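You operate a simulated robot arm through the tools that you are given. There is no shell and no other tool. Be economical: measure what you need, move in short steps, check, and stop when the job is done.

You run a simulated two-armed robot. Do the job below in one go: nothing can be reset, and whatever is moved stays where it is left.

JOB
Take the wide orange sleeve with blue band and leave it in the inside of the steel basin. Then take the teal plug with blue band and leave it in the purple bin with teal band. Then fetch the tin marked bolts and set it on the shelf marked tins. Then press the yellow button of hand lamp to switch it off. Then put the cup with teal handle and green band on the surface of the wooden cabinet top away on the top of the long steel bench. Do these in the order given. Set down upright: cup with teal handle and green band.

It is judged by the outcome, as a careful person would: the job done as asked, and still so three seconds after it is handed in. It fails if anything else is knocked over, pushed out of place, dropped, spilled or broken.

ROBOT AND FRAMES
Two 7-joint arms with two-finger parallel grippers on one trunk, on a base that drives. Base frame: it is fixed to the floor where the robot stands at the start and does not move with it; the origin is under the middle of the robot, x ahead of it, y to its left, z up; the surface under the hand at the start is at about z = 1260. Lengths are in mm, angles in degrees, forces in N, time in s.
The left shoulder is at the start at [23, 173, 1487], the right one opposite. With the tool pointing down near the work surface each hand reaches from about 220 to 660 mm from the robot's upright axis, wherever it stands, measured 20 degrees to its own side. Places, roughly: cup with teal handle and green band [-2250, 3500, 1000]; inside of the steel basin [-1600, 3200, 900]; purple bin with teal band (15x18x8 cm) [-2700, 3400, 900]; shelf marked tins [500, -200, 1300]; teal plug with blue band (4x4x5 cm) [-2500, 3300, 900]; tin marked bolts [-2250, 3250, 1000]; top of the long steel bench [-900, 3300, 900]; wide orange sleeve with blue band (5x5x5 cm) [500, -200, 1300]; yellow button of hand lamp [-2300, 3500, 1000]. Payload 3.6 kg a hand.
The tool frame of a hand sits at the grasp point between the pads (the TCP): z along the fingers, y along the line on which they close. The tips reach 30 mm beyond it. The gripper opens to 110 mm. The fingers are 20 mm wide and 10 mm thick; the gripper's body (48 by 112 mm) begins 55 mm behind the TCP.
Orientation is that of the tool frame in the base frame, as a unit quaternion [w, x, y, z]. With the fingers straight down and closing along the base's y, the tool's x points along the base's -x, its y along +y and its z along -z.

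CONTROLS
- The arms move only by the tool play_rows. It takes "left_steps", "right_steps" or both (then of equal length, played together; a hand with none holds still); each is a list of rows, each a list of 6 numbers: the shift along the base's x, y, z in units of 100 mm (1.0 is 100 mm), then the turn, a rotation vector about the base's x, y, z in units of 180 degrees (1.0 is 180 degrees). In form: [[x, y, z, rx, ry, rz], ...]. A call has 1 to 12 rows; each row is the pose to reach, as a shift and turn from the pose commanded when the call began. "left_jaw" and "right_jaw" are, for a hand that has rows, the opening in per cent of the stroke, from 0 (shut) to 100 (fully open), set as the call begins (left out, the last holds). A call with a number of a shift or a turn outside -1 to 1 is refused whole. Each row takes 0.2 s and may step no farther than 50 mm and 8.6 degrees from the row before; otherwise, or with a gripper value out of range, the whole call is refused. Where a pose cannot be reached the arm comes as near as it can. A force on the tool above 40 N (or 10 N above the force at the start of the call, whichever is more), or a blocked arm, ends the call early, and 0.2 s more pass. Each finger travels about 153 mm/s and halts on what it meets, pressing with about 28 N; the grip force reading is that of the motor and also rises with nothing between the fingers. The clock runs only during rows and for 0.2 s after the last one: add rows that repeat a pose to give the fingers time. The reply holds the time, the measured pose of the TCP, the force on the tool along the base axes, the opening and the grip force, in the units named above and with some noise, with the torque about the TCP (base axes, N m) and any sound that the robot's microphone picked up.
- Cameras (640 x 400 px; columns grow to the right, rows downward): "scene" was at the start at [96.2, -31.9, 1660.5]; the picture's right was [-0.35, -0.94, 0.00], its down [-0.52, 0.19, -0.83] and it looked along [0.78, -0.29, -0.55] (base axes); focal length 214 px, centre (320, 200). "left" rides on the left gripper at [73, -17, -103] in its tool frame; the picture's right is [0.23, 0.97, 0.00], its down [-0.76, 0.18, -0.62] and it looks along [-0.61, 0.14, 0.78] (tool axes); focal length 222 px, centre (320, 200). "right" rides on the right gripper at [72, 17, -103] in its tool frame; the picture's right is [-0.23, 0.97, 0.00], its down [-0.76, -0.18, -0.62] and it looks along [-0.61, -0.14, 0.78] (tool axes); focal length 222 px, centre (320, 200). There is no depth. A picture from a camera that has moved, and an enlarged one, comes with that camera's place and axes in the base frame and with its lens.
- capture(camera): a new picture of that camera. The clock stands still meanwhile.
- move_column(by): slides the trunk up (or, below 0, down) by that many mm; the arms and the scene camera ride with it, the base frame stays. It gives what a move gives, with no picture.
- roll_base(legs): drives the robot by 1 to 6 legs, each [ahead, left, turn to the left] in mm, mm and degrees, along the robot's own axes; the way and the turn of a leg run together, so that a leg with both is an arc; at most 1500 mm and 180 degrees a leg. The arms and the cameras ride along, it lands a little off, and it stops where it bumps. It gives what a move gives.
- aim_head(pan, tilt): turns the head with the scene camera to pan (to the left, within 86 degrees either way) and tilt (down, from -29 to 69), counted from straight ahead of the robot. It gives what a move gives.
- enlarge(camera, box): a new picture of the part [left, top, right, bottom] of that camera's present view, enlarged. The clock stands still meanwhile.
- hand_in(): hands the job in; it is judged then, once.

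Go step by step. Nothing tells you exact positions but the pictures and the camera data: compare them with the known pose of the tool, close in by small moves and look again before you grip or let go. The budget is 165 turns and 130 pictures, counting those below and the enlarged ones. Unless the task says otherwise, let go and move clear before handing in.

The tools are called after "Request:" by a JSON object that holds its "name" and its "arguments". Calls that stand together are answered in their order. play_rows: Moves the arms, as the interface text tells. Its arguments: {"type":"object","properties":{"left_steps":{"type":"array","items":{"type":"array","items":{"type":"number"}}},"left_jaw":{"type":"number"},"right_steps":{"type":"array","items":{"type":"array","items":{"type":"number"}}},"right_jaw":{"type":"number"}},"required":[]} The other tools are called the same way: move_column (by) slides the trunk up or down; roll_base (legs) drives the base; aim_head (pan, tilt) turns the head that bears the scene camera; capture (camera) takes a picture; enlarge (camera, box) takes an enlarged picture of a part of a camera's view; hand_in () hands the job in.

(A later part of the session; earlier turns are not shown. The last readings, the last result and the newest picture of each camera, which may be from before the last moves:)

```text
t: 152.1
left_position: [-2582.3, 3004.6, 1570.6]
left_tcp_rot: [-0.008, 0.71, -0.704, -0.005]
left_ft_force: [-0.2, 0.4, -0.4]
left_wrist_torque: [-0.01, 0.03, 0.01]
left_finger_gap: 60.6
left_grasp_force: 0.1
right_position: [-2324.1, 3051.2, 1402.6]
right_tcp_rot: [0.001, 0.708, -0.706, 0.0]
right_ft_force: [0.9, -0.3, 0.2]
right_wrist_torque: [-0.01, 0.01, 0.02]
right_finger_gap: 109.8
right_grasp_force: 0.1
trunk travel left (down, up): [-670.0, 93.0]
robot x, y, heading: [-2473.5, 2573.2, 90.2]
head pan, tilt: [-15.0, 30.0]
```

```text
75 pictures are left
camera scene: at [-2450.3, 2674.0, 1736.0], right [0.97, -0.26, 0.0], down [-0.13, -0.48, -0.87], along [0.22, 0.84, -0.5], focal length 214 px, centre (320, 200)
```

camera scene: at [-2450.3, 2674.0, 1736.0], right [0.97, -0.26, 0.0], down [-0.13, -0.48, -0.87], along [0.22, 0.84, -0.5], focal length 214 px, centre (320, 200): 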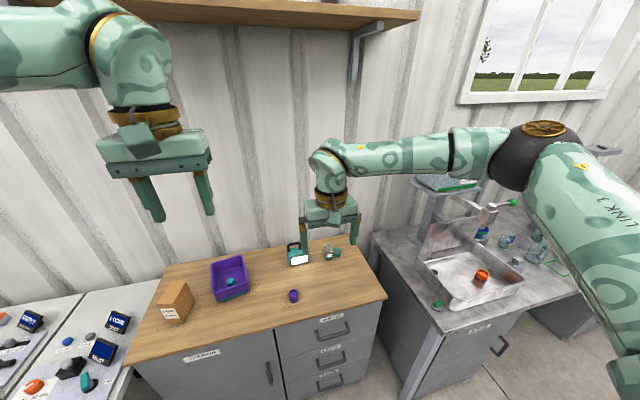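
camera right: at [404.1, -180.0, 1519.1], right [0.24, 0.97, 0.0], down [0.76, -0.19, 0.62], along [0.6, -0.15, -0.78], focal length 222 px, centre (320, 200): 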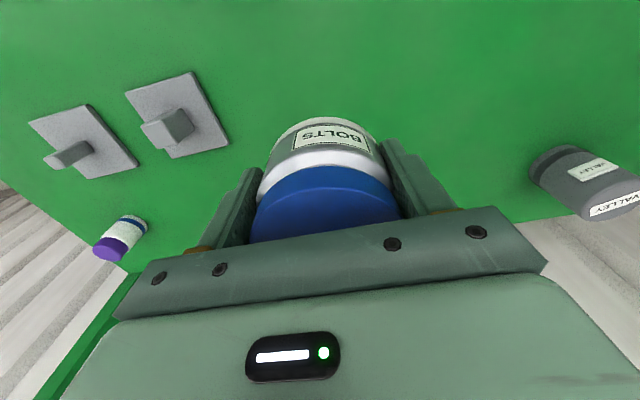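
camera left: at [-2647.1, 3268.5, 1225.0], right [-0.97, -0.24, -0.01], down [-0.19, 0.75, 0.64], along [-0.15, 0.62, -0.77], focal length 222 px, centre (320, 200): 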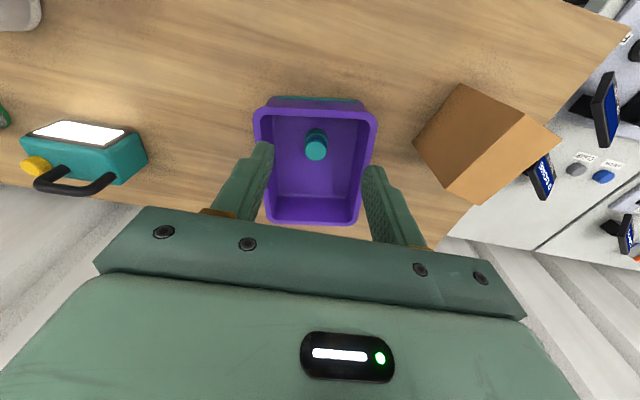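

Lower the trunk, drive in to y≈2845 and look closely at the lamp.

Request:
{"name": "move_column", "arguments": {"by": -330}}

Request:
{"name": "roll_base", "arguments": {"legs": [[265, 0, 0]]}}

Request:
{"name": "aim_head", "arguments": {"pan": -18, "tilt": 38}}

Request:
{"name": "capture", "arguments": {"camera": "scene"}}

Request:
{"name": "capture", "arguments": {"camera": "right"}}

```text
t: 155.4
left_position: [-2584.1, 3001.6, 1241.5]
left_tcp_rot: [-0.008, 0.709, -0.705, -0.006]
left_ft_force: [0.5, -0.2, -0.3]
left_wrist_torque: [0.04, -0.02, 0.0]
left_finger_gap: 60.3
left_grasp_force: 0.0
right_position: [-2326.8, 3051.6, 1071.9]
right_tcp_rot: [-0.001, 0.708, -0.706, 0.0]
right_ft_force: [-0.6, -0.7, -0.5]
right_wrist_torque: [-0.04, 0.02, -0.01]
right_finger_gap: 109.9
right_grasp_force: 0.1
trunk travel left (down, up): [-340.0, 423.0]
robot x, y, heading: [-2475.1, 2575.0, 90.0]
head pan, tilt: [-15.0, 30.0]
```

```text
t: 157.2
left_position: [-2585.8, 3262.2, 1240.7]
left_tcp_rot: [-0.008, 0.712, -0.702, -0.004]
left_ft_force: [0.4, -0.3, 0.5]
left_wrist_torque: [-0.03, -0.01, -0.02]
left_finger_gap: 60.5
left_grasp_force: 0.0
right_position: [-2328.8, 3310.6, 1071.6]
right_tcp_rot: [0.001, 0.709, -0.705, 0.001]
right_ft_force: [-0.4, -0.6, 0.6]
right_wrist_torque: [-0.01, 0.0, 0.01]
right_finger_gap: 110.1
right_grasp_force: 0.0
trunk travel left (down, up): [-340.0, 423.0]
robot x, y, heading: [-2475.6, 2832.7, 90.5]
head pan, tilt: [-15.0, 30.0]
```

```text
t: 157.9
left_position: [-2585.6, 3261.0, 1241.5]
left_tcp_rot: [-0.008, 0.711, -0.703, -0.004]
left_ft_force: [1.0, 0.2, -0.4]
left_wrist_torque: [-0.05, -0.01, -0.01]
left_finger_gap: 60.5
left_grasp_force: 0.1
right_position: [-2329.6, 3311.0, 1072.0]
right_tcp_rot: [0.0, 0.71, -0.704, 0.0]
right_ft_force: [-0.8, 0.3, 0.1]
right_wrist_torque: [-0.01, 0.0, 0.02]
right_finger_gap: 109.7
right_grasp_force: 0.1
trunk travel left (down, up): [-340.0, 423.0]
robot x, y, heading: [-2472.9, 2834.7, 90.4]
head pan, tilt: [-18.0, 38.0]
```

```text
74 pictures are left
camera scene: at [-2449.0, 2979.0, 1391.9], right [0.95, -0.3, 0.0], down [-0.19, -0.59, -0.79], along [0.24, 0.75, -0.62], focal length 214 px, centre (320, 200)
```

scene: 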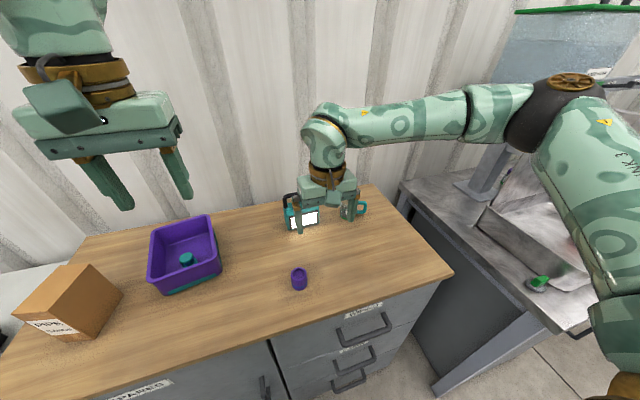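

```text
73 pictures are left
camera right: at [-2344.7, 3237.8, 1175.3], right [-0.98, 0.22, 0.0], down [0.17, 0.76, 0.62], along [0.14, 0.61, -0.78], focal length 222 px, centre (320, 200)
```

right: 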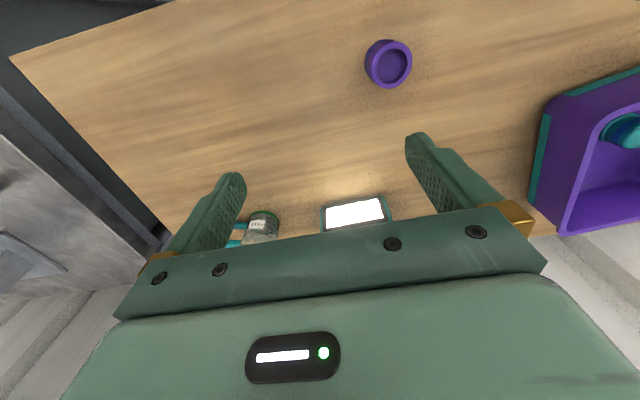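

The hand hides the lamp. I'll close the right fingers, tilt the tool about 30° forward and move it up and aside, then look at the lamp again.

Request:
{"name": "play_rows", "arguments": {"right_steps": [[0.2, -0.1, 0.2, 0.042, 0, 0], [0.5, -0.2, 0.5, 0.084, 0, 0], [0.8, -0.2, 0.8, 0.126, 0, 0], [0.9, -0.2, 0.8, 0.167, 0, 0], [0.9, -0.2, 0.8, 0.167, 0, 0]], "right_jaw": 0}}

Request:
{"name": "capture", "arguments": {"camera": "scene"}}

Request:
{"name": "enlarge", "arguments": {"camera": "scene", "box": [240, 140, 400, 240]}}

Request:
{"name": "capture", "arguments": {"camera": "right"}}

```text
t: 159.1
left_position: [-2586.2, 3262.5, 1241.3]
left_tcp_rot: [-0.008, 0.711, -0.703, -0.004]
left_ft_force: [-1.1, -0.1, 0.3]
left_wrist_torque: [0.0, -0.01, 0.02]
left_finger_gap: 60.6
left_grasp_force: 0.1
right_position: [-2239.7, 3289.8, 1152.4]
right_tcp_rot: [-0.183, 0.686, -0.681, -0.182]
right_ft_force: [-0.1, -0.5, 0.1]
right_wrist_torque: [-0.03, 0.02, 0.04]
right_finger_gap: 0.0
right_grasp_force: 27.9
trunk travel left (down, up): [-340.0, 423.0]
robot x, y, heading: [-2470.4, 2832.0, 90.4]
head pan, tilt: [-18.0, 38.0]
```

```text
72 pictures are left
camera scene: at [-2449.2, 2979.3, 1391.8], right [0.95, -0.3, 0.0], down [-0.19, -0.59, -0.79], along [0.24, 0.75, -0.62], focal length 214 px, centre (320, 200)
```

scene: 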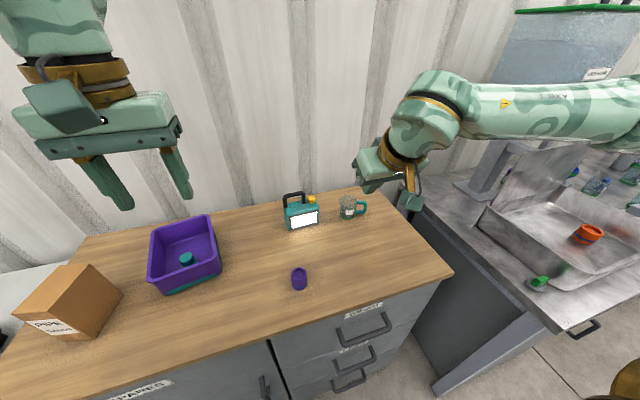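

```text
4.00 times, centred on (320, 190) of scene
camera zoom: at [-2449.2, 2979.3, 1391.8], right [0.95, -0.3, 0.0], down [-0.19, -0.59, -0.79], along [0.24, 0.75, -0.62], focal length 858 px, centre (320, 240)
```

zoom: 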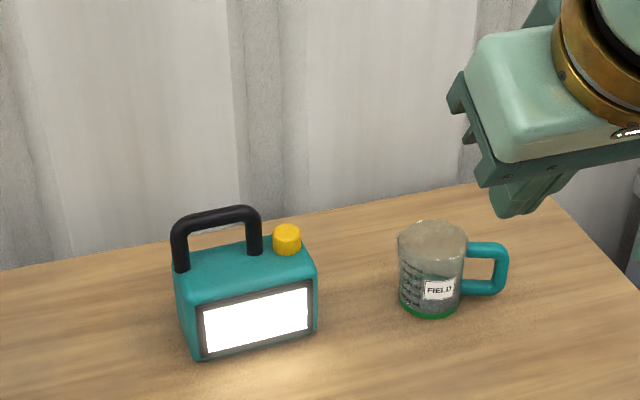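

```text
70 pictures are left
camera right: at [-2255.4, 3175.2, 1205.3], right [-0.98, 0.19, 0.11], down [0.17, 0.35, 0.92], along [0.14, 0.92, -0.37], focal length 222 px, centre (320, 200)
```

right: 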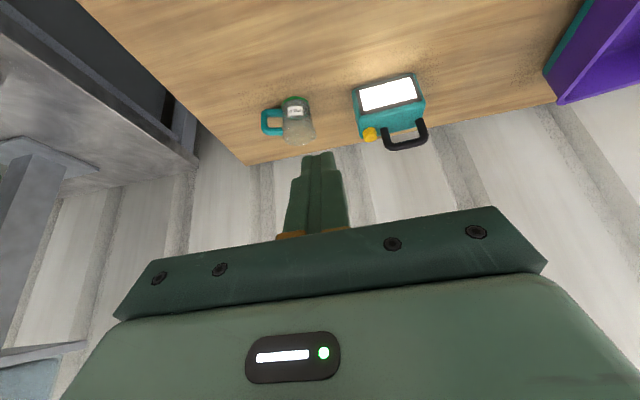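

The button top triangulates to [-2307, 3514, 963]. I'll bring the closed, tilted fingertips above it first.

Request:
{"name": "play_rows", "arguments": {"right_steps": [[-0.3, 0.3, 0, 0, 0, 0], [-0.6, 0.65, 0, 0, 0, 0], [-0.67, 1.0, -0.2, 0, 0, 0]]}}

Request:
{"name": "play_rows", "arguments": {"right_steps": [[0, 0.4, -0.2, 0, 0, 0], [0, 0.8, -0.5, 0, 0, 0], [0, 1.0, -0.8, 0, 0, 0], [0, 1.0, -0.95, 0, 0, 0], [0, 1.0, -0.95, 0, 0, 0]]}}

Request:
{"name": "enlarge", "arguments": {"camera": "scene", "box": [240, 140, 400, 240]}}

Request:
{"name": "capture", "arguments": {"camera": "right"}}

```text
t: 159.9
left_position: [-2585.3, 3261.5, 1241.3]
left_tcp_rot: [-0.007, 0.712, -0.703, -0.004]
left_ft_force: [0.2, -0.8, -1.1]
left_wrist_torque: [-0.01, 0.0, 0.0]
left_finger_gap: 60.6
left_grasp_force: 0.0
right_position: [-2305.1, 3392.8, 1131.6]
right_tcp_rot: [-0.184, 0.685, -0.681, -0.181]
right_ft_force: [0.1, -0.1, -0.4]
right_wrist_torque: [0.0, 0.0, -0.03]
right_finger_gap: 0.1
right_grasp_force: 27.8
trunk travel left (down, up): [-340.0, 423.0]
robot x, y, heading: [-2470.5, 2834.4, 90.9]
head pan, tilt: [-18.0, 38.0]
```

```text
t: 161.1
left_position: [-2585.6, 3260.7, 1240.9]
left_tcp_rot: [-0.009, 0.711, -0.703, -0.004]
left_ft_force: [0.2, 0.5, 0.2]
left_wrist_torque: [0.0, 0.01, 0.02]
left_finger_gap: 60.4
left_grasp_force: 0.1
right_position: [-2305.6, 3490.5, 1037.5]
right_tcp_rot: [-0.184, 0.685, -0.681, -0.182]
right_ft_force: [0.1, -0.2, 0.1]
right_wrist_torque: [0.0, 0.02, -0.01]
right_finger_gap: 0.1
right_grasp_force: 28.4
trunk travel left (down, up): [-340.0, 423.0]
robot x, y, heading: [-2474.0, 2833.9, 90.7]
head pan, tilt: [-18.0, 38.0]
```

```text
4.00 times, centred on (320, 190) of scene
camera zoom: at [-2449.0, 2979.1, 1391.9], right [0.95, -0.3, 0.0], down [-0.19, -0.59, -0.79], along [0.24, 0.75, -0.62], focal length 858 px, centre (320, 240)
```

zoom: 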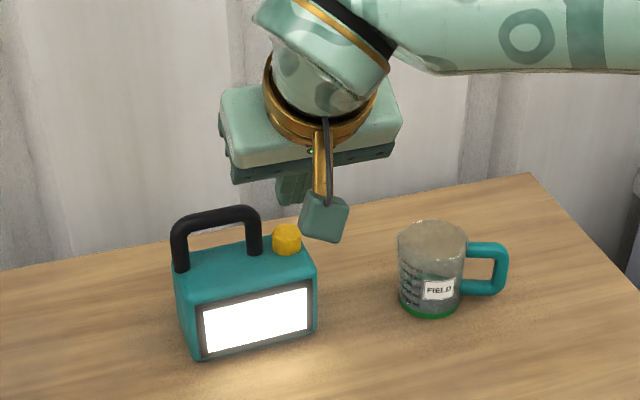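

```text
68 pictures are left
camera right: at [-2321.8, 3375.9, 1090.1], right [-0.98, 0.19, 0.11], down [0.17, 0.35, 0.92], along [0.14, 0.92, -0.37], focal length 222 px, centre (320, 200)
```

right: 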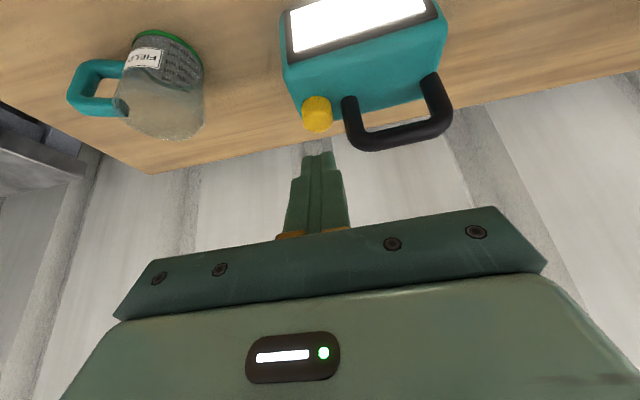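

Aligned in x with the button. Move 13 mm forward and press down slowly.

Request:
{"name": "play_rows", "arguments": {"right_steps": [[0, 0.13, -0.1, 0, 0, 0], [0, 0.13, -0.25, 0, 0, 0], [0, 0.13, -0.36, 0, 0, 0], [0, 0.13, -0.4, 0, 0, 0], [0, 0.13, -0.43, 0, 0, 0], [0, 0.13, -0.45, 0, 0, 0], [0, 0.13, -0.47, 0, 0, 0]]}}

Request:
{"name": "enlarge", "arguments": {"camera": "scene", "box": [240, 140, 400, 240]}}

Request:
{"name": "capture", "arguments": {"camera": "right"}}

```text
t: 162.7
left_position: [-2586.3, 3260.5, 1242.0]
left_tcp_rot: [-0.008, 0.712, -0.703, -0.006]
left_ft_force: [0.3, 0.1, -0.2]
left_wrist_torque: [-0.01, -0.04, -0.02]
left_finger_gap: 60.5
left_grasp_force: 0.0
right_position: [-2305.5, 3503.0, 993.9]
right_tcp_rot: [-0.186, 0.684, -0.68, -0.186]
right_ft_force: [3.8, 3.1, 16.3]
right_wrist_torque: [0.24, -0.11, 0.0]
right_finger_gap: 0.0
right_grasp_force: 28.0
trunk travel left (down, up): [-340.0, 423.0]
robot x, y, heading: [-2474.0, 2834.3, 90.5]
head pan, tilt: [-18.0, 38.0]
heard: click
```

```text
4.00 times, centred on (320, 190) of scene
camera zoom: at [-2448.8, 2977.8, 1392.2], right [0.95, -0.3, 0.0], down [-0.19, -0.59, -0.79], along [0.24, 0.75, -0.62], focal length 858 px, centre (320, 240)
```

zoom: 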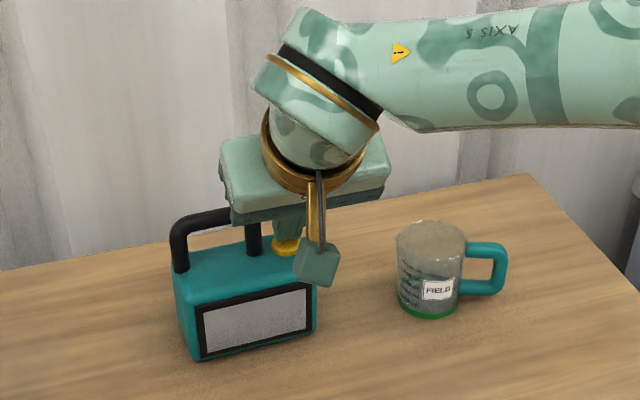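

```text
66 pictures are left
camera right: at [-2321.6, 3388.7, 1045.7], right [-0.98, 0.19, 0.11], down [0.17, 0.34, 0.92], along [0.14, 0.92, -0.37], focal length 222 px, centre (320, 200)
```

right: 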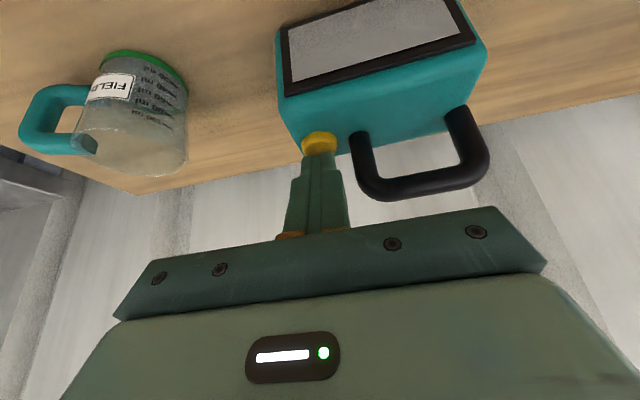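

Click heard and the lamp's panel is dark. I'll lift off straight up, retract, and straighten the tool.

Request:
{"name": "play_rows", "arguments": {"right_steps": [[0, 0, 0.3, 0, 0, 0], [0, 0, 0.7, 0, 0, 0], [0, -0.3, 1.0, 0, 0, 0], [0, -0.7, 1.0, 0, 0, 0], [0, -1.0, 1.0, -0.042, 0, 0], [0.2, -1.0, 1.0, -0.084, 0, 0], [0.4, -1.0, 1.0, -0.126, 0, 0], [0.5, -1.0, 1.0, -0.165, 0, 0]]}}

Request:
{"name": "play_rows", "arguments": {"right_steps": [[0, -0.2, 0, 0, 0, 0.045], [0.1, -0.4, 0, 0, 0, 0.09], [0.2, -0.6, 0, 0, 0, 0.135], [0.3, -0.6, 0, 0, 0, 0.18], [0.3, -0.6, 0, 0, 0, 0.225], [0.3, -0.6, 0, 0, 0, 0.27], [0.3, -0.6, 0, 0, 0, 0.32], [0.3, -0.6, 0, 0, 0, 0.32]], "right_jaw": 95}}

Request:
{"name": "capture", "arguments": {"camera": "scene"}}

Request:
{"name": "capture", "arguments": {"camera": "right"}}

```text
t: 164.5
left_position: [-2585.8, 3262.5, 1240.3]
left_tcp_rot: [-0.008, 0.712, -0.703, -0.004]
left_ft_force: [-0.5, 0.9, -0.2]
left_wrist_torque: [-0.02, -0.01, 0.02]
left_finger_gap: 60.5
left_grasp_force: 0.0
right_position: [-2256.5, 3403.4, 1089.0]
right_tcp_rot: [-0.002, 0.709, -0.705, -0.002]
right_ft_force: [0.2, 0.1, -0.4]
right_wrist_torque: [0.0, -0.03, 0.02]
right_finger_gap: 0.1
right_grasp_force: 28.0
trunk travel left (down, up): [-340.0, 423.0]
robot x, y, heading: [-2476.2, 2838.0, 90.3]
head pan, tilt: [-18.0, 38.0]
```

```text
refused: row 7 steps farther than a row can; nothing moved
```

```text
65 pictures are left
camera scene: at [-2449.0, 2979.7, 1391.8], right [0.95, -0.3, 0.0], down [-0.19, -0.59, -0.79], along [0.24, 0.75, -0.62], focal length 214 px, centre (320, 200)
```

scene: 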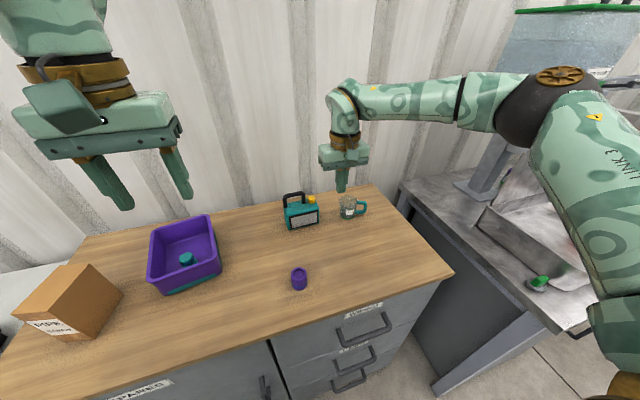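

```text
64 pictures are left
camera right: at [-2271.9, 3330.4, 1191.9], right [-0.98, 0.22, 0.0], down [0.17, 0.76, 0.63], along [0.14, 0.61, -0.78], focal length 222 px, centre (320, 200)
```

right: 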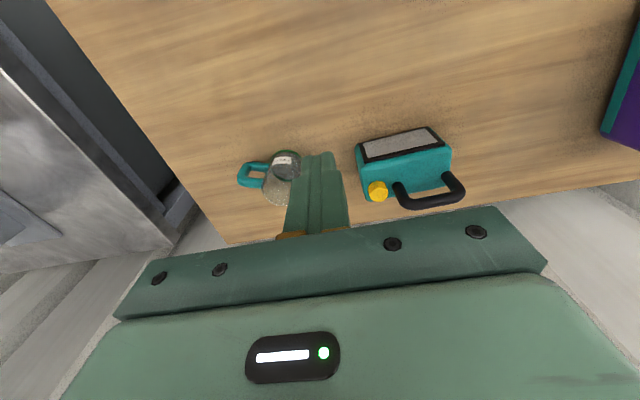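

The lamp stays off. Now rotate the right tool about 57° (to grip across the cup's handle axis), open it, and shift the base right.

Request:
{"name": "play_rows", "arguments": {"right_steps": [[0, -0.2, 0, 0, 0, 0.045], [0.1, -0.4, 0, 0, 0, 0.09], [0.2, -0.6, 0, 0, 0, 0.135], [0.2, -0.6, 0, 0, 0, 0.18], [0.2, -0.6, 0, 0, 0, 0.225], [0.2, -0.6, 0, 0, 0, 0.27], [0.2, -0.6, 0, 0, 0, 0.315], [0.2, -0.6, 0, 0, 0, 0.315]], "right_jaw": 95}}

Request:
{"name": "roll_base", "arguments": {"legs": [[15, -110, 0]]}}

Request:
{"name": "capture", "arguments": {"camera": "scene"}}

Request:
{"name": "capture", "arguments": {"camera": "right"}}

```text
t: 166.3
left_position: [-2586.3, 3259.1, 1241.0]
left_tcp_rot: [-0.009, 0.712, -0.702, -0.005]
left_ft_force: [-0.2, -0.3, 0.5]
left_wrist_torque: [0.02, -0.05, -0.02]
left_finger_gap: 60.4
left_grasp_force: 0.2
right_position: [-2396.9, 3195.0, 1099.8]
right_tcp_rot: [-0.016, 0.953, -0.302, -0.001]
right_ft_force: [-0.3, 0.0, 0.0]
right_wrist_torque: [0.04, -0.06, 0.01]
right_finger_gap: 104.6
right_grasp_force: 0.1
right hand out of reach, approached as far as the arm can: row 1, 2, 3, 4, 5, 6, 7, 8
trunk travel left (down, up): [-340.0, 423.0]
robot x, y, heading: [-2478.3, 2834.2, 90.2]
head pan, tilt: [-18.0, 38.0]
```

```text
t: 167.5
left_position: [-2475.5, 3277.3, 1241.5]
left_tcp_rot: [-0.007, 0.712, -0.703, -0.006]
left_ft_force: [0.5, -0.5, 0.4]
left_wrist_torque: [-0.03, 0.03, 0.0]
left_finger_gap: 60.4
left_grasp_force: 0.1
right_position: [-2286.6, 3215.7, 1098.1]
right_tcp_rot: [-0.016, 0.953, -0.301, -0.001]
right_ft_force: [-0.3, -0.1, -0.1]
right_wrist_torque: [-0.01, 0.05, 0.02]
right_finger_gap: 104.7
right_grasp_force: 0.0
trunk travel left (down, up): [-340.0, 423.0]
robot x, y, heading: [-2361.6, 2849.2, 90.4]
head pan, tilt: [-18.0, 38.0]
```

```text
63 pictures are left
camera scene: at [-2338.9, 2995.6, 1391.8], right [0.95, -0.3, 0.0], down [-0.19, -0.59, -0.79], along [0.24, 0.75, -0.62], focal length 214 px, centre (320, 200)
```

scene: 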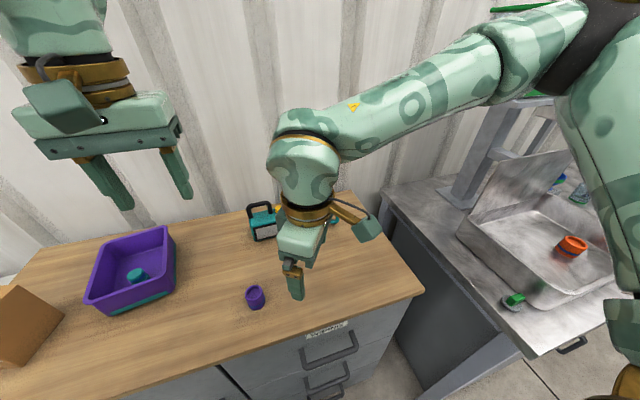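

```text
62 pictures are left
camera right: at [-2236.5, 3156.0, 1200.6], right [-0.75, -0.67, -0.02], down [-0.52, 0.56, 0.64], along [-0.41, 0.49, -0.77], focal length 222 px, centre (320, 200)
```

right: 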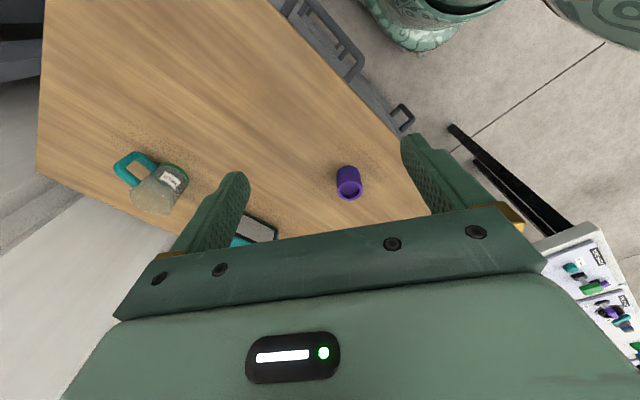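

That turn direction runs into a joint limit. I'll turn back and use the opposite direction (closing axis rotated the other way) instead.

Request:
{"name": "play_rows", "arguments": {"right_steps": [[0, -0.1, 0, 0, 0, -0.045], [0, -0.2, 0, 0, 0, -0.09], [0, -0.3, 0, 0, 0, -0.135], [0, -0.3, 0, 0, 0, -0.18], [0, -0.3, 0, 0, 0, -0.225], [0, -0.3, 0, 0, 0, -0.27], [0, -0.3, 0, 0, 0, -0.315], [0, -0.3, 0, 0, 0, -0.36], [0, -0.3, 0, 0, 0, -0.405], [0, -0.3, 0, 0, 0, -0.405]]}}

```text
t: 169.7
left_position: [-2477.0, 3277.6, 1241.5]
left_tcp_rot: [-0.008, 0.712, -0.702, -0.005]
left_ft_force: [-0.6, -0.4, -0.3]
left_wrist_torque: [-0.01, -0.03, -0.05]
left_finger_gap: 60.6
left_grasp_force: 0.0
right_position: [-2287.7, 3184.9, 1099.3]
right_tcp_rot: [0.013, -0.587, 0.809, -0.007]
right_ft_force: [-0.3, 1.1, 0.9]
right_wrist_torque: [-0.02, 0.01, -0.01]
right_finger_gap: 104.6
right_grasp_force: 0.1
trunk travel left (down, up): [-340.0, 423.0]
robot x, y, heading: [-2364.5, 2848.4, 90.4]
head pan, tilt: [-18.0, 38.0]
```

Orientation works this way. Continue to about -75° and move toward the cup at a safe height.

Request:
{"name": "play_rows", "arguments": {"right_steps": [[0.1, 0.1, 0, 0, 0, -0.045], [0.3, 0.2, 0, 0, 0, -0.09], [0.5, 0.4, 0, 0, 0, -0.135], [0.7, 0.6, 0, 0, 0, -0.18], [0.9, 0.8, 0, 0, 0, -0.225], [0.95, 1.0, 0, 0, 0, -0.27], [0.95, 1.0, 0, 0, 0, -0.315], [0.95, 1.0, 0, 0, 0, -0.315]]}}

Request:
{"name": "capture", "arguments": {"camera": "scene"}}

Request:
{"name": "capture", "arguments": {"camera": "right"}}

```text
t: 171.5
left_position: [-2477.8, 3277.1, 1241.2]
left_tcp_rot: [-0.008, 0.712, -0.702, -0.004]
left_ft_force: [-0.7, 0.6, -0.8]
left_wrist_torque: [0.02, 0.0, 0.0]
left_finger_gap: 60.5
left_grasp_force: 0.1
right_position: [-2190.6, 3285.0, 1099.8]
right_tcp_rot: [0.008, -0.132, 0.991, -0.014]
right_ft_force: [-0.3, 0.2, 0.2]
right_wrist_torque: [0.0, -0.02, -0.02]
right_finger_gap: 104.4
right_grasp_force: 0.1
trunk travel left (down, up): [-340.0, 423.0]
robot x, y, heading: [-2363.2, 2849.1, 90.4]
head pan, tilt: [-18.0, 38.0]
```

```text
61 pictures are left
camera scene: at [-2339.9, 2995.5, 1391.8], right [0.95, -0.3, 0.0], down [-0.18, -0.59, -0.79], along [0.24, 0.75, -0.62], focal length 214 px, centre (320, 200)
```

scene: 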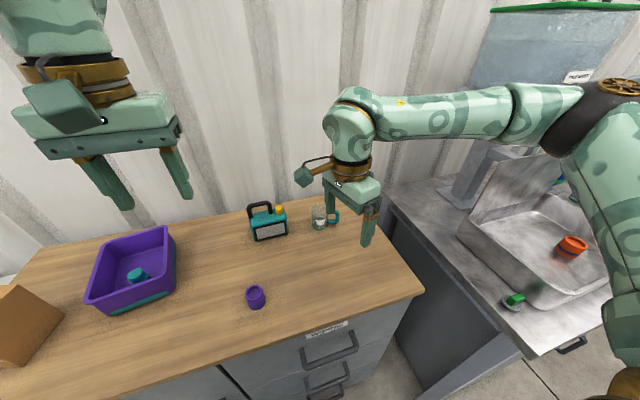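

```text
60 pictures are left
camera right: at [-2266.7, 3284.4, 1200.8], right [-0.04, 1.0, -0.03], down [0.77, 0.04, 0.64], along [0.64, 0.0, -0.77], focal length 222 px, centre (320, 200)
```

right: 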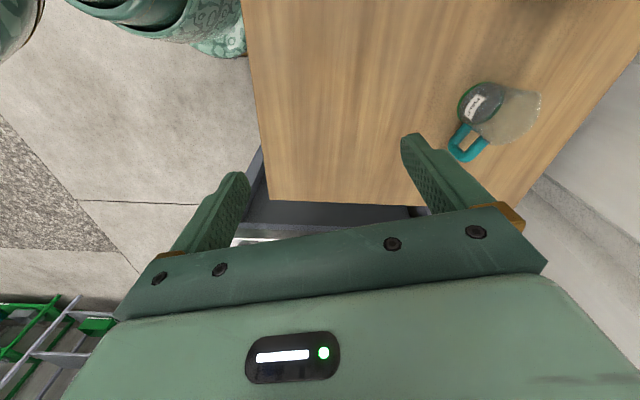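

Orientation is good. I'll level the small tilt and move above the cup (about [-2189, 3485]) at a safe height.

Request:
{"name": "play_rows", "arguments": {"right_steps": [[0, 0.4, 0, 0.008, 0.006, 0], [0, 0.8, 0, 0.008, 0.006, 0], [0, 1.0, 0, 0.008, 0.006, 0]]}}

Request:
{"name": "play_rows", "arguments": {"right_steps": [[0, 0.4, 0, 0, 0, 0], [0, 0.8, -0.2, 0, 0, 0], [0, 0.9, -0.4, 0, 0, 0], [0, 0.9, -0.4, 0, 0, 0]]}}

Request:
{"name": "capture", "arguments": {"camera": "right"}}

Request:
{"name": "enlarge", "arguments": {"camera": "scene", "box": [230, 140, 390, 240]}}

```text
t: 172.3
left_position: [-2476.1, 3277.9, 1241.1]
left_tcp_rot: [-0.007, 0.712, -0.702, -0.003]
left_ft_force: [-0.1, 0.2, 0.5]
left_wrist_torque: [0.0, 0.04, 0.02]
left_finger_gap: 60.3
left_grasp_force: 0.0
right_position: [-2193.3, 3385.8, 1099.2]
right_tcp_rot: [0.0, -0.133, 0.991, -0.001]
right_ft_force: [-0.5, 0.2, 0.3]
right_wrist_torque: [0.03, -0.01, 0.0]
right_finger_gap: 104.5
right_grasp_force: 0.0
trunk travel left (down, up): [-340.0, 423.0]
robot x, y, heading: [-2366.7, 2849.2, 90.6]
head pan, tilt: [-18.0, 38.0]
```

```text
t: 173.3
left_position: [-2477.5, 3278.3, 1241.0]
left_tcp_rot: [-0.008, 0.712, -0.702, -0.004]
left_ft_force: [0.9, 0.0, 0.7]
left_wrist_torque: [0.0, -0.03, -0.02]
left_finger_gap: 60.5
left_grasp_force: 0.1
right_position: [-2191.7, 3476.0, 1059.7]
right_tcp_rot: [0.002, -0.133, 0.991, 0.0]
right_ft_force: [-1.0, 0.5, -0.1]
right_wrist_torque: [0.01, 0.01, 0.0]
right_finger_gap: 104.5
right_grasp_force: 0.1
trunk travel left (down, up): [-340.0, 423.0]
robot x, y, heading: [-2365.2, 2850.0, 90.4]
head pan, tilt: [-18.0, 38.0]
```

```text
59 pictures are left
camera right: at [-2266.2, 3472.6, 1161.8], right [-0.04, 1.0, 0.0], down [0.78, 0.03, 0.62], along [0.62, 0.02, -0.78], focal length 222 px, centre (320, 200)
```

right: 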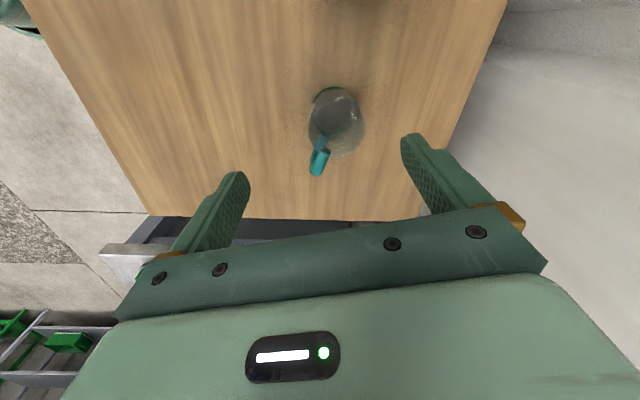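

```text
4.00 times, centred on (310, 190) of scene
camera zoom: at [-2340.0, 2995.3, 1391.9], right [0.95, -0.3, 0.0], down [-0.18, -0.59, -0.79], along [0.24, 0.75, -0.62], focal length 858 px, centre (360, 240)
```

zoom: 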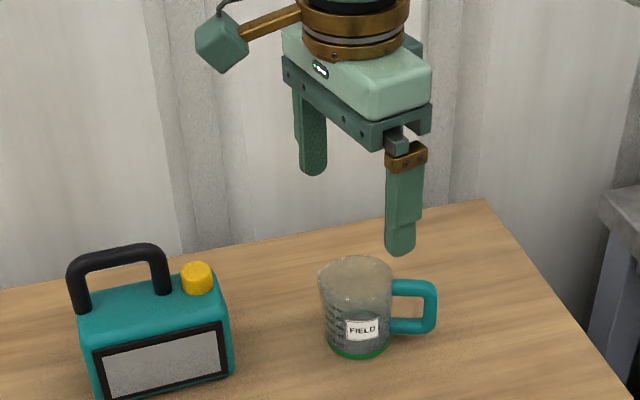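

The cup's centre is about [-2188, 3486]; the fingers straddle it clear of the handle. Descend in two stages.

Request:
{"name": "play_rows", "arguments": {"right_steps": [[0.03, 0.11, -0.1, 0, 0, 0], [0.03, 0.11, -0.4, 0, 0, 0], [0.03, 0.11, -0.7, 0, 0, 0], [0.03, 0.11, -0.7, 0, 0, 0]]}}

Request:
{"name": "capture", "arguments": {"camera": "right"}}

Request:
{"name": "enlarge", "arguments": {"camera": "scene", "box": [230, 140, 390, 240]}}

```text
t: 174.3
left_position: [-2478.5, 3276.6, 1241.2]
left_tcp_rot: [-0.008, 0.712, -0.702, -0.005]
left_ft_force: [0.5, -0.3, 0.1]
left_wrist_torque: [0.03, 0.02, 0.0]
left_finger_gap: 60.3
left_grasp_force: 0.1
right_position: [-2189.1, 3485.3, 987.9]
right_tcp_rot: [0.0, -0.133, 0.991, 0.0]
right_ft_force: [0.8, -0.6, 0.0]
right_wrist_torque: [-0.03, -0.02, -0.03]
right_finger_gap: 104.4
right_grasp_force: 0.0
trunk travel left (down, up): [-340.0, 423.0]
robot x, y, heading: [-2365.3, 2848.2, 90.4]
head pan, tilt: [-18.0, 38.0]
```

```text
57 pictures are left
camera right: at [-2262.9, 3482.2, 1092.0], right [-0.04, 1.0, 0.0], down [0.78, 0.03, 0.62], along [0.62, 0.02, -0.78], focal length 222 px, centre (320, 200)
```

right: 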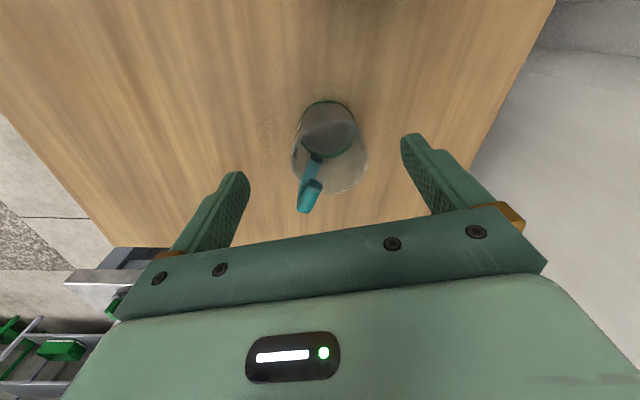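

```text
4.00 times, centred on (310, 190) of scene
camera zoom: at [-2339.9, 2995.0, 1391.9], right [0.95, -0.3, 0.0], down [-0.19, -0.59, -0.79], along [0.24, 0.75, -0.62], focal length 858 px, centre (360, 240)
```

zoom: 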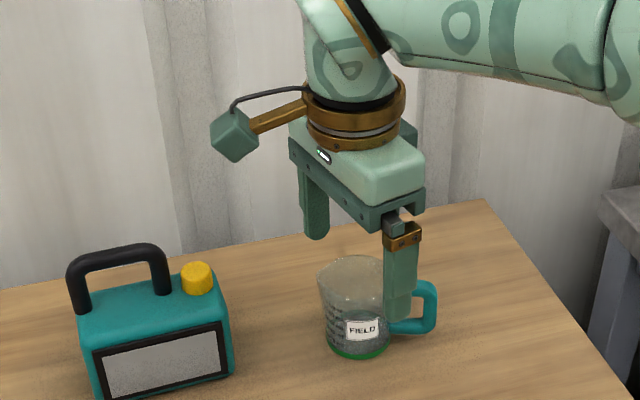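

Still well centred. Lower to z≈918 and close.

Request:
{"name": "play_rows", "arguments": {"right_steps": [[0, 0.04, -0.2, 0, 0, 0], [0, 0.04, -0.4, 0, 0, 0], [0, 0.04, -0.6, 0, 0, 0], [0, 0.04, -0.7, 0, 0, 0], [0, 0.04, -0.7, 0, 0, 0]]}}

Request:
{"name": "capture", "arguments": {"camera": "right"}}

Request:
{"name": "enlarge", "arguments": {"camera": "scene", "box": [230, 140, 390, 240]}}

```text
t: 175.5
left_position: [-2477.4, 3278.5, 1240.0]
left_tcp_rot: [-0.008, 0.712, -0.702, -0.005]
left_ft_force: [-0.2, 0.1, 0.1]
left_wrist_torque: [0.02, 0.01, 0.01]
left_finger_gap: 60.6
left_grasp_force: 0.1
right_position: [-2189.8, 3490.8, 920.0]
right_tcp_rot: [0.0, -0.132, 0.991, 0.0]
right_ft_force: [-0.2, 0.3, 0.7]
right_wrist_torque: [-0.02, 0.04, 0.04]
right_finger_gap: 104.8
right_grasp_force: 0.0
trunk travel left (down, up): [-340.0, 423.0]
robot x, y, heading: [-2361.8, 2850.9, 90.5]
head pan, tilt: [-18.0, 38.0]
```

```text
55 pictures are left
camera right: at [-2263.6, 3487.6, 1022.3], right [-0.04, 1.0, 0.0], down [0.78, 0.03, 0.62], along [0.62, 0.02, -0.78], focal length 222 px, centre (320, 200)
```

right: 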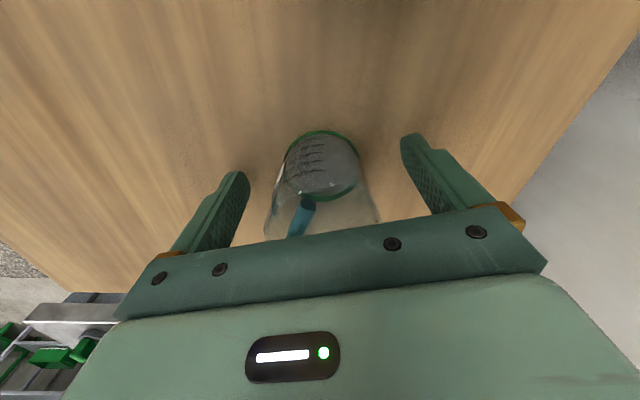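

```text
4.00 times, centred on (310, 190) of scene
camera zoom: at [-2339.9, 2995.4, 1391.9], right [0.95, -0.3, 0.0], down [-0.19, -0.59, -0.79], along [0.24, 0.75, -0.62], focal length 858 px, centre (360, 240)
```

zoom: 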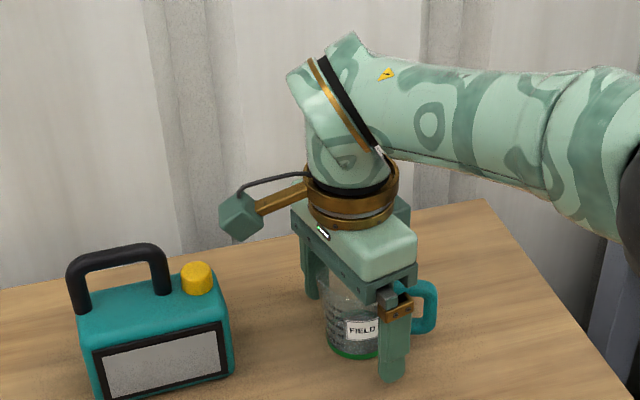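

Centre by 4 mm, close, and lift gently.

Request:
{"name": "play_rows", "arguments": {"right_steps": [[0.04, 0, 0, 0, 0, 0], [0.04, 0, 0, 0, 0, 0]]}}

Request:
{"name": "play_rows", "arguments": {"right_steps": [[0, 0, 0, 0, 0, 0], [0, 0, 0, 0, 0, 0], [0, 0, 0, 0, 0, 0]], "right_jaw": 0}}

Request:
{"name": "play_rows", "arguments": {"right_steps": [[0, 0, 0.05, 0, 0, 0], [0, 0, 0.2, 0, 0, 0], [0, 0, 0.4, 0, 0, 0], [0, 0, 0.6, 0, 0, 0], [0, 0, 0.8, 0, 0, 0], [0, 0, 0.95, 0, 0, 0], [0, 0, 1.0, 0, 0, 0]]}}

Request:
{"name": "enlarge", "arguments": {"camera": "scene", "box": [230, 140, 390, 240]}}

Request:
{"name": "capture", "arguments": {"camera": "right"}}

```text
t: 176.1
left_position: [-2477.2, 3277.7, 1241.3]
left_tcp_rot: [-0.008, 0.712, -0.702, -0.005]
left_ft_force: [0.0, -0.7, -0.2]
left_wrist_torque: [-0.03, -0.01, 0.04]
left_finger_gap: 60.7
left_grasp_force: 0.0
right_position: [-2185.9, 3489.9, 919.1]
right_tcp_rot: [0.001, -0.132, 0.991, 0.0]
right_ft_force: [0.5, 0.2, 0.3]
right_wrist_torque: [-0.02, -0.05, -0.03]
right_finger_gap: 104.3
right_grasp_force: 0.1
trunk travel left (down, up): [-340.0, 423.0]
robot x, y, heading: [-2363.2, 2852.0, 90.4]
head pan, tilt: [-18.0, 38.0]
```

```text
t: 176.9
left_position: [-2477.7, 3277.9, 1240.9]
left_tcp_rot: [-0.009, 0.712, -0.702, -0.004]
left_ft_force: [-0.2, 0.1, 0.4]
left_wrist_torque: [0.0, 0.0, 0.02]
left_finger_gap: 60.2
left_grasp_force: 0.0
right_position: [-2184.8, 3490.1, 919.3]
right_tcp_rot: [0.001, -0.132, 0.991, 0.0]
right_ft_force: [0.1, 0.7, 1.5]
right_wrist_torque: [-0.03, -0.05, 0.02]
right_finger_gap: 55.0
right_grasp_force: 28.5
trunk travel left (down, up): [-340.0, 423.0]
robot x, y, heading: [-2364.3, 2849.1, 90.6]
head pan, tilt: [-18.0, 38.0]
```

```text
t: 178.5
left_position: [-2477.3, 3277.6, 1240.4]
left_tcp_rot: [-0.008, 0.712, -0.702, -0.005]
left_ft_force: [0.3, -0.1, -0.1]
left_wrist_torque: [-0.01, -0.02, -0.01]
left_finger_gap: 60.7
left_grasp_force: 0.0
right_position: [-2183.8, 3490.1, 1017.8]
right_tcp_rot: [0.0, -0.133, 0.991, 0.0]
right_ft_force: [0.3, 0.3, -0.1]
right_wrist_torque: [0.03, 0.01, -0.04]
right_finger_gap: 54.7
right_grasp_force: 27.4
trunk travel left (down, up): [-340.0, 423.0]
robot x, y, heading: [-2367.2, 2851.3, 90.6]
head pan, tilt: [-18.0, 38.0]
```

```text
4.00 times, centred on (310, 190) of scene
camera zoom: at [-2339.9, 2995.5, 1391.8], right [0.95, -0.3, 0.0], down [-0.19, -0.59, -0.79], along [0.24, 0.75, -0.62], focal length 858 px, centre (360, 240)
```

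zoom: 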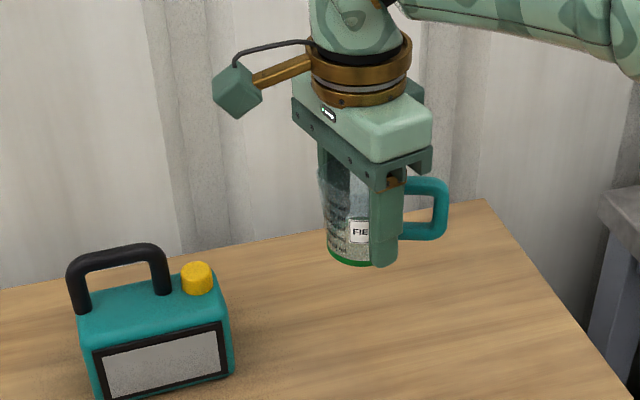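

```text
52 pictures are left
camera right: at [-2257.8, 3487.1, 1121.3], right [-0.04, 1.0, 0.0], down [0.78, 0.03, 0.62], along [0.62, 0.02, -0.78], focal length 222 px, centre (320, 200)
```

right: 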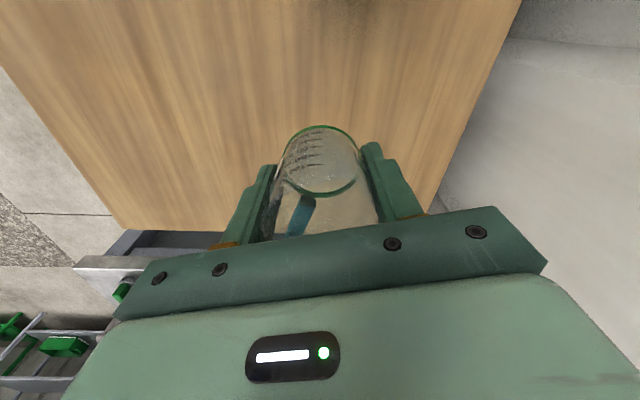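

The cup is held upright. Raise, back off and drive right to the long bench.

Request:
{"name": "move_column", "arguments": {"by": 150}}

Request:
{"name": "roll_base", "arguments": {"legs": [[-650, 0, 0], [0, -1250, 0]]}}

Request:
{"name": "aim_head", "arguments": {"pan": 0, "tilt": 35}}

Request:
{"name": "capture", "arguments": {"camera": "scene"}}

```text
t: 180.2
left_position: [-2478.0, 3278.4, 1390.2]
left_tcp_rot: [-0.007, 0.712, -0.703, -0.004]
left_ft_force: [0.4, 0.1, -0.1]
left_wrist_torque: [0.04, 0.02, -0.01]
left_finger_gap: 60.3
left_grasp_force: 0.1
right_position: [-2186.2, 3486.9, 1180.2]
right_tcp_rot: [0.002, -0.133, 0.991, 0.008]
right_ft_force: [0.4, 0.5, -1.7]
right_wrist_torque: [0.0, 0.0, -0.01]
right_finger_gap: 55.2
right_grasp_force: 27.6
trunk travel left (down, up): [-490.0, 273.0]
robot x, y, heading: [-2364.3, 2847.5, 90.7]
head pan, tilt: [-18.0, 38.0]
```

```text
t: 189.7
left_position: [-1251.7, 2656.6, 1391.2]
left_tcp_rot: [-0.008, 0.719, -0.695, -0.005]
left_ft_force: [0.1, 0.0, -0.6]
left_wrist_torque: [0.0, -0.01, -0.02]
left_finger_gap: 60.4
left_grasp_force: 0.0
right_position: [-963.9, 2872.4, 1179.1]
right_tcp_rot: [0.001, -0.144, 0.989, 0.008]
right_ft_force: [-0.5, 0.4, -0.3]
right_wrist_torque: [-0.01, 0.03, 0.03]
right_finger_gap: 54.6
right_grasp_force: 28.4
trunk travel left (down, up): [-490.0, 273.0]
robot x, y, heading: [-1128.5, 2233.2, 91.7]
head pan, tilt: [-18.0, 38.0]
```

```text
t: 190.5
left_position: [-1251.3, 2656.9, 1391.3]
left_tcp_rot: [-0.008, 0.719, -0.695, -0.005]
left_ft_force: [-0.1, 0.3, 0.2]
left_wrist_torque: [0.0, 0.01, 0.03]
left_finger_gap: 60.7
left_grasp_force: 0.1
right_position: [-963.9, 2872.7, 1181.1]
right_tcp_rot: [0.001, -0.143, 0.99, 0.008]
right_ft_force: [-0.4, 0.2, -0.8]
right_wrist_torque: [0.02, -0.01, -0.01]
right_finger_gap: 54.6
right_grasp_force: 27.6
trunk travel left (down, up): [-490.0, 273.0]
robot x, y, heading: [-1129.3, 2234.7, 92.1]
head pan, tilt: [0.0, 35.0]
```

```text
51 pictures are left
camera scene: at [-1133.1, 2344.5, 1547.7], right [1.0, 0.03, 0.0], down [0.02, -0.57, -0.82], along [-0.02, 0.82, -0.57], focal length 214 px, centre (320, 200)
```

scene: 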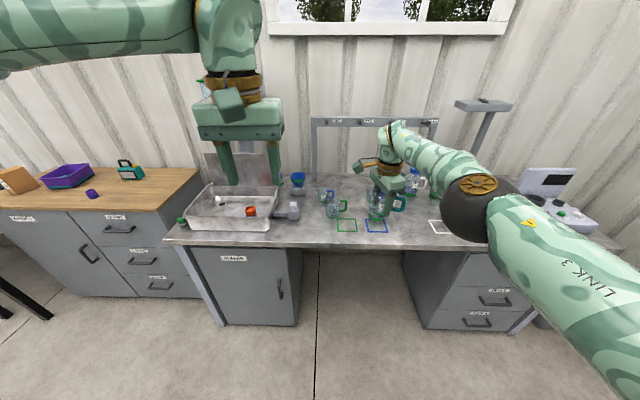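

Zoom on the bench to find a free spot.

Request:
{"name": "enlarge", "arguments": {"camera": "scene", "box": [280, 150, 620, 260]}}

Request:
{"name": "capture", "arguments": {"camera": "right"}}

```text
1.88 times, centred on (450, 205) of scene
camera zoom: at [-1133.1, 2344.5, 1547.7], right [1.0, 0.03, 0.0], down [0.02, -0.57, -0.82], along [-0.02, 0.82, -0.57], focal length 404 px, centre (75, 191)
```

zoom: 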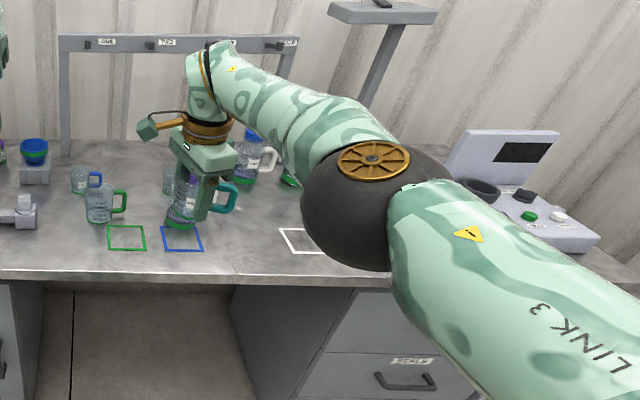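

```text
49 pictures are left
camera right: at [-1036.9, 2866.1, 1282.1], right [-0.06, 1.0, 0.02], down [0.78, 0.04, 0.62], along [0.62, 0.05, -0.78], focal length 222 px, centre (320, 200)
```

right: 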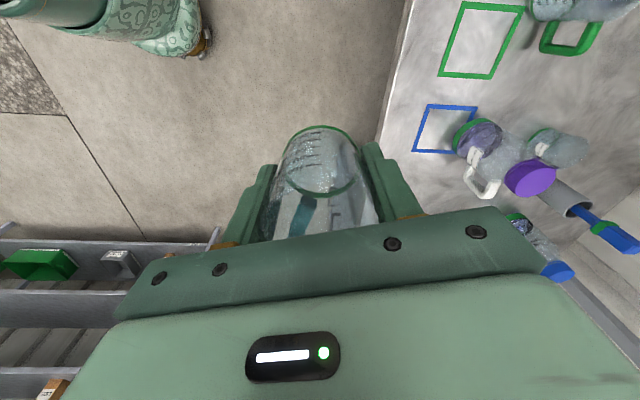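

There is bare steel between the blue and white outlines, around [-750, 3110]. I'll pull the hand in a bit, drive right and forward to put it there.

Request:
{"name": "play_rows", "arguments": {"right_steps": [[0, -0.2, 0, 0, 0, 0], [0, -0.5, 0, 0, 0, 0], [0, -0.7, 0, 0, 0, 0], [0, -0.7, 0, 0, 0, 0]]}}

Request:
{"name": "roll_base", "arguments": {"legs": [[0, 0, -2], [0, -215, 0], [300, 0, 0]]}}

Request:
{"name": "move_column", "arguments": {"by": -100}}

Request:
{"name": "aim_head", "arguments": {"pan": -10, "tilt": 45}}

Request:
{"name": "capture", "arguments": {"camera": "scene"}}

Request:
{"name": "capture", "arguments": {"camera": "right"}}

```text
t: 191.5
left_position: [-1251.0, 2656.9, 1390.3]
left_tcp_rot: [-0.008, 0.72, -0.694, -0.003]
left_ft_force: [-0.4, 0.0, 0.2]
left_wrist_torque: [-0.01, -0.02, 0.0]
left_finger_gap: 60.1
left_grasp_force: 0.0
right_position: [-963.5, 2803.3, 1181.2]
right_tcp_rot: [0.001, -0.143, 0.99, 0.009]
right_ft_force: [0.2, 0.0, -0.2]
right_wrist_torque: [-0.05, -0.02, -0.01]
right_finger_gap: 54.6
right_grasp_force: 28.1
trunk travel left (down, up): [-490.0, 273.0]
robot x, y, heading: [-1129.5, 2233.8, 91.5]
head pan, tilt: [0.0, 35.0]
```

```text
t: 195.2
left_position: [-1018.1, 2968.3, 1391.1]
left_tcp_rot: [-0.008, 0.707, -0.707, -0.005]
left_ft_force: [-0.5, -0.1, 0.5]
left_wrist_torque: [-0.03, -0.02, -0.01]
left_finger_gap: 60.2
left_grasp_force: 0.1
right_position: [-725.8, 3103.7, 1180.8]
right_tcp_rot: [0.001, -0.126, 0.992, 0.008]
right_ft_force: [0.4, 0.2, -0.1]
right_wrist_torque: [-0.02, -0.01, 0.04]
right_finger_gap: 54.7
right_grasp_force: 27.9
trunk travel left (down, up): [-490.0, 273.0]
robot x, y, heading: [-909.7, 2540.0, 89.9]
head pan, tilt: [0.0, 35.0]
```

```text
t: 196.5
left_position: [-1018.1, 2964.5, 1291.5]
left_tcp_rot: [-0.009, 0.708, -0.707, -0.004]
left_ft_force: [0.4, -1.0, 0.0]
left_wrist_torque: [0.01, 0.0, -0.01]
left_finger_gap: 60.6
left_grasp_force: 0.1
right_position: [-726.0, 3102.7, 1080.8]
right_tcp_rot: [0.001, -0.126, 0.992, 0.009]
right_ft_force: [0.0, -0.3, 0.1]
right_wrist_torque: [0.01, 0.03, 0.0]
right_finger_gap: 54.6
right_grasp_force: 28.1
trunk travel left (down, up): [-390.0, 373.0]
robot x, y, heading: [-909.4, 2538.6, 89.5]
head pan, tilt: [0.0, 35.0]
```

```text
t: 197.2
left_position: [-1018.3, 2967.4, 1291.0]
left_tcp_rot: [-0.008, 0.707, -0.707, -0.004]
left_ft_force: [0.1, -0.4, -0.2]
left_wrist_torque: [-0.04, -0.01, 0.01]
left_finger_gap: 60.3
left_grasp_force: 0.0
right_position: [-725.8, 3102.8, 1080.5]
right_tcp_rot: [0.002, -0.126, 0.992, 0.009]
right_ft_force: [-0.5, -0.2, -0.8]
right_wrist_torque: [-0.03, -0.03, 0.0]
right_finger_gap: 54.2
right_grasp_force: 27.4
trunk travel left (down, up): [-390.0, 373.0]
robot x, y, heading: [-913.4, 2536.0, 89.3]
head pan, tilt: [-10.0, 45.0]
```

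```text
48 pictures are left
camera scene: at [-897.6, 2665.4, 1432.2], right [0.98, -0.18, 0.0], down [-0.13, -0.7, -0.71], along [0.13, 0.7, -0.71], focal length 214 px, centre (320, 200)
```

scene: 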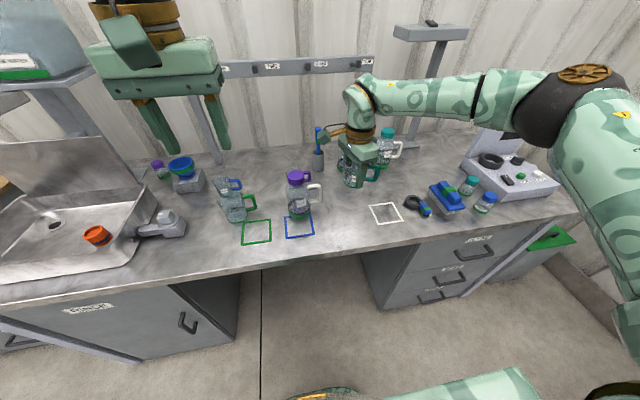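

```text
47 pictures are left
camera right: at [-799.7, 3099.0, 1182.9], right [-0.02, 1.0, 0.02], down [0.78, 0.01, 0.62], along [0.62, 0.03, -0.78], focal length 222 px, centre (320, 200)
```

right: 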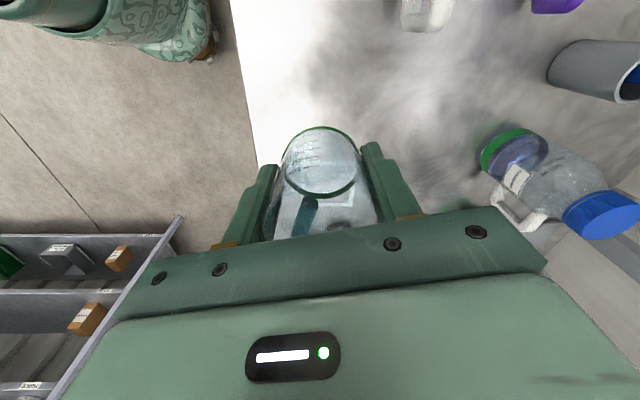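

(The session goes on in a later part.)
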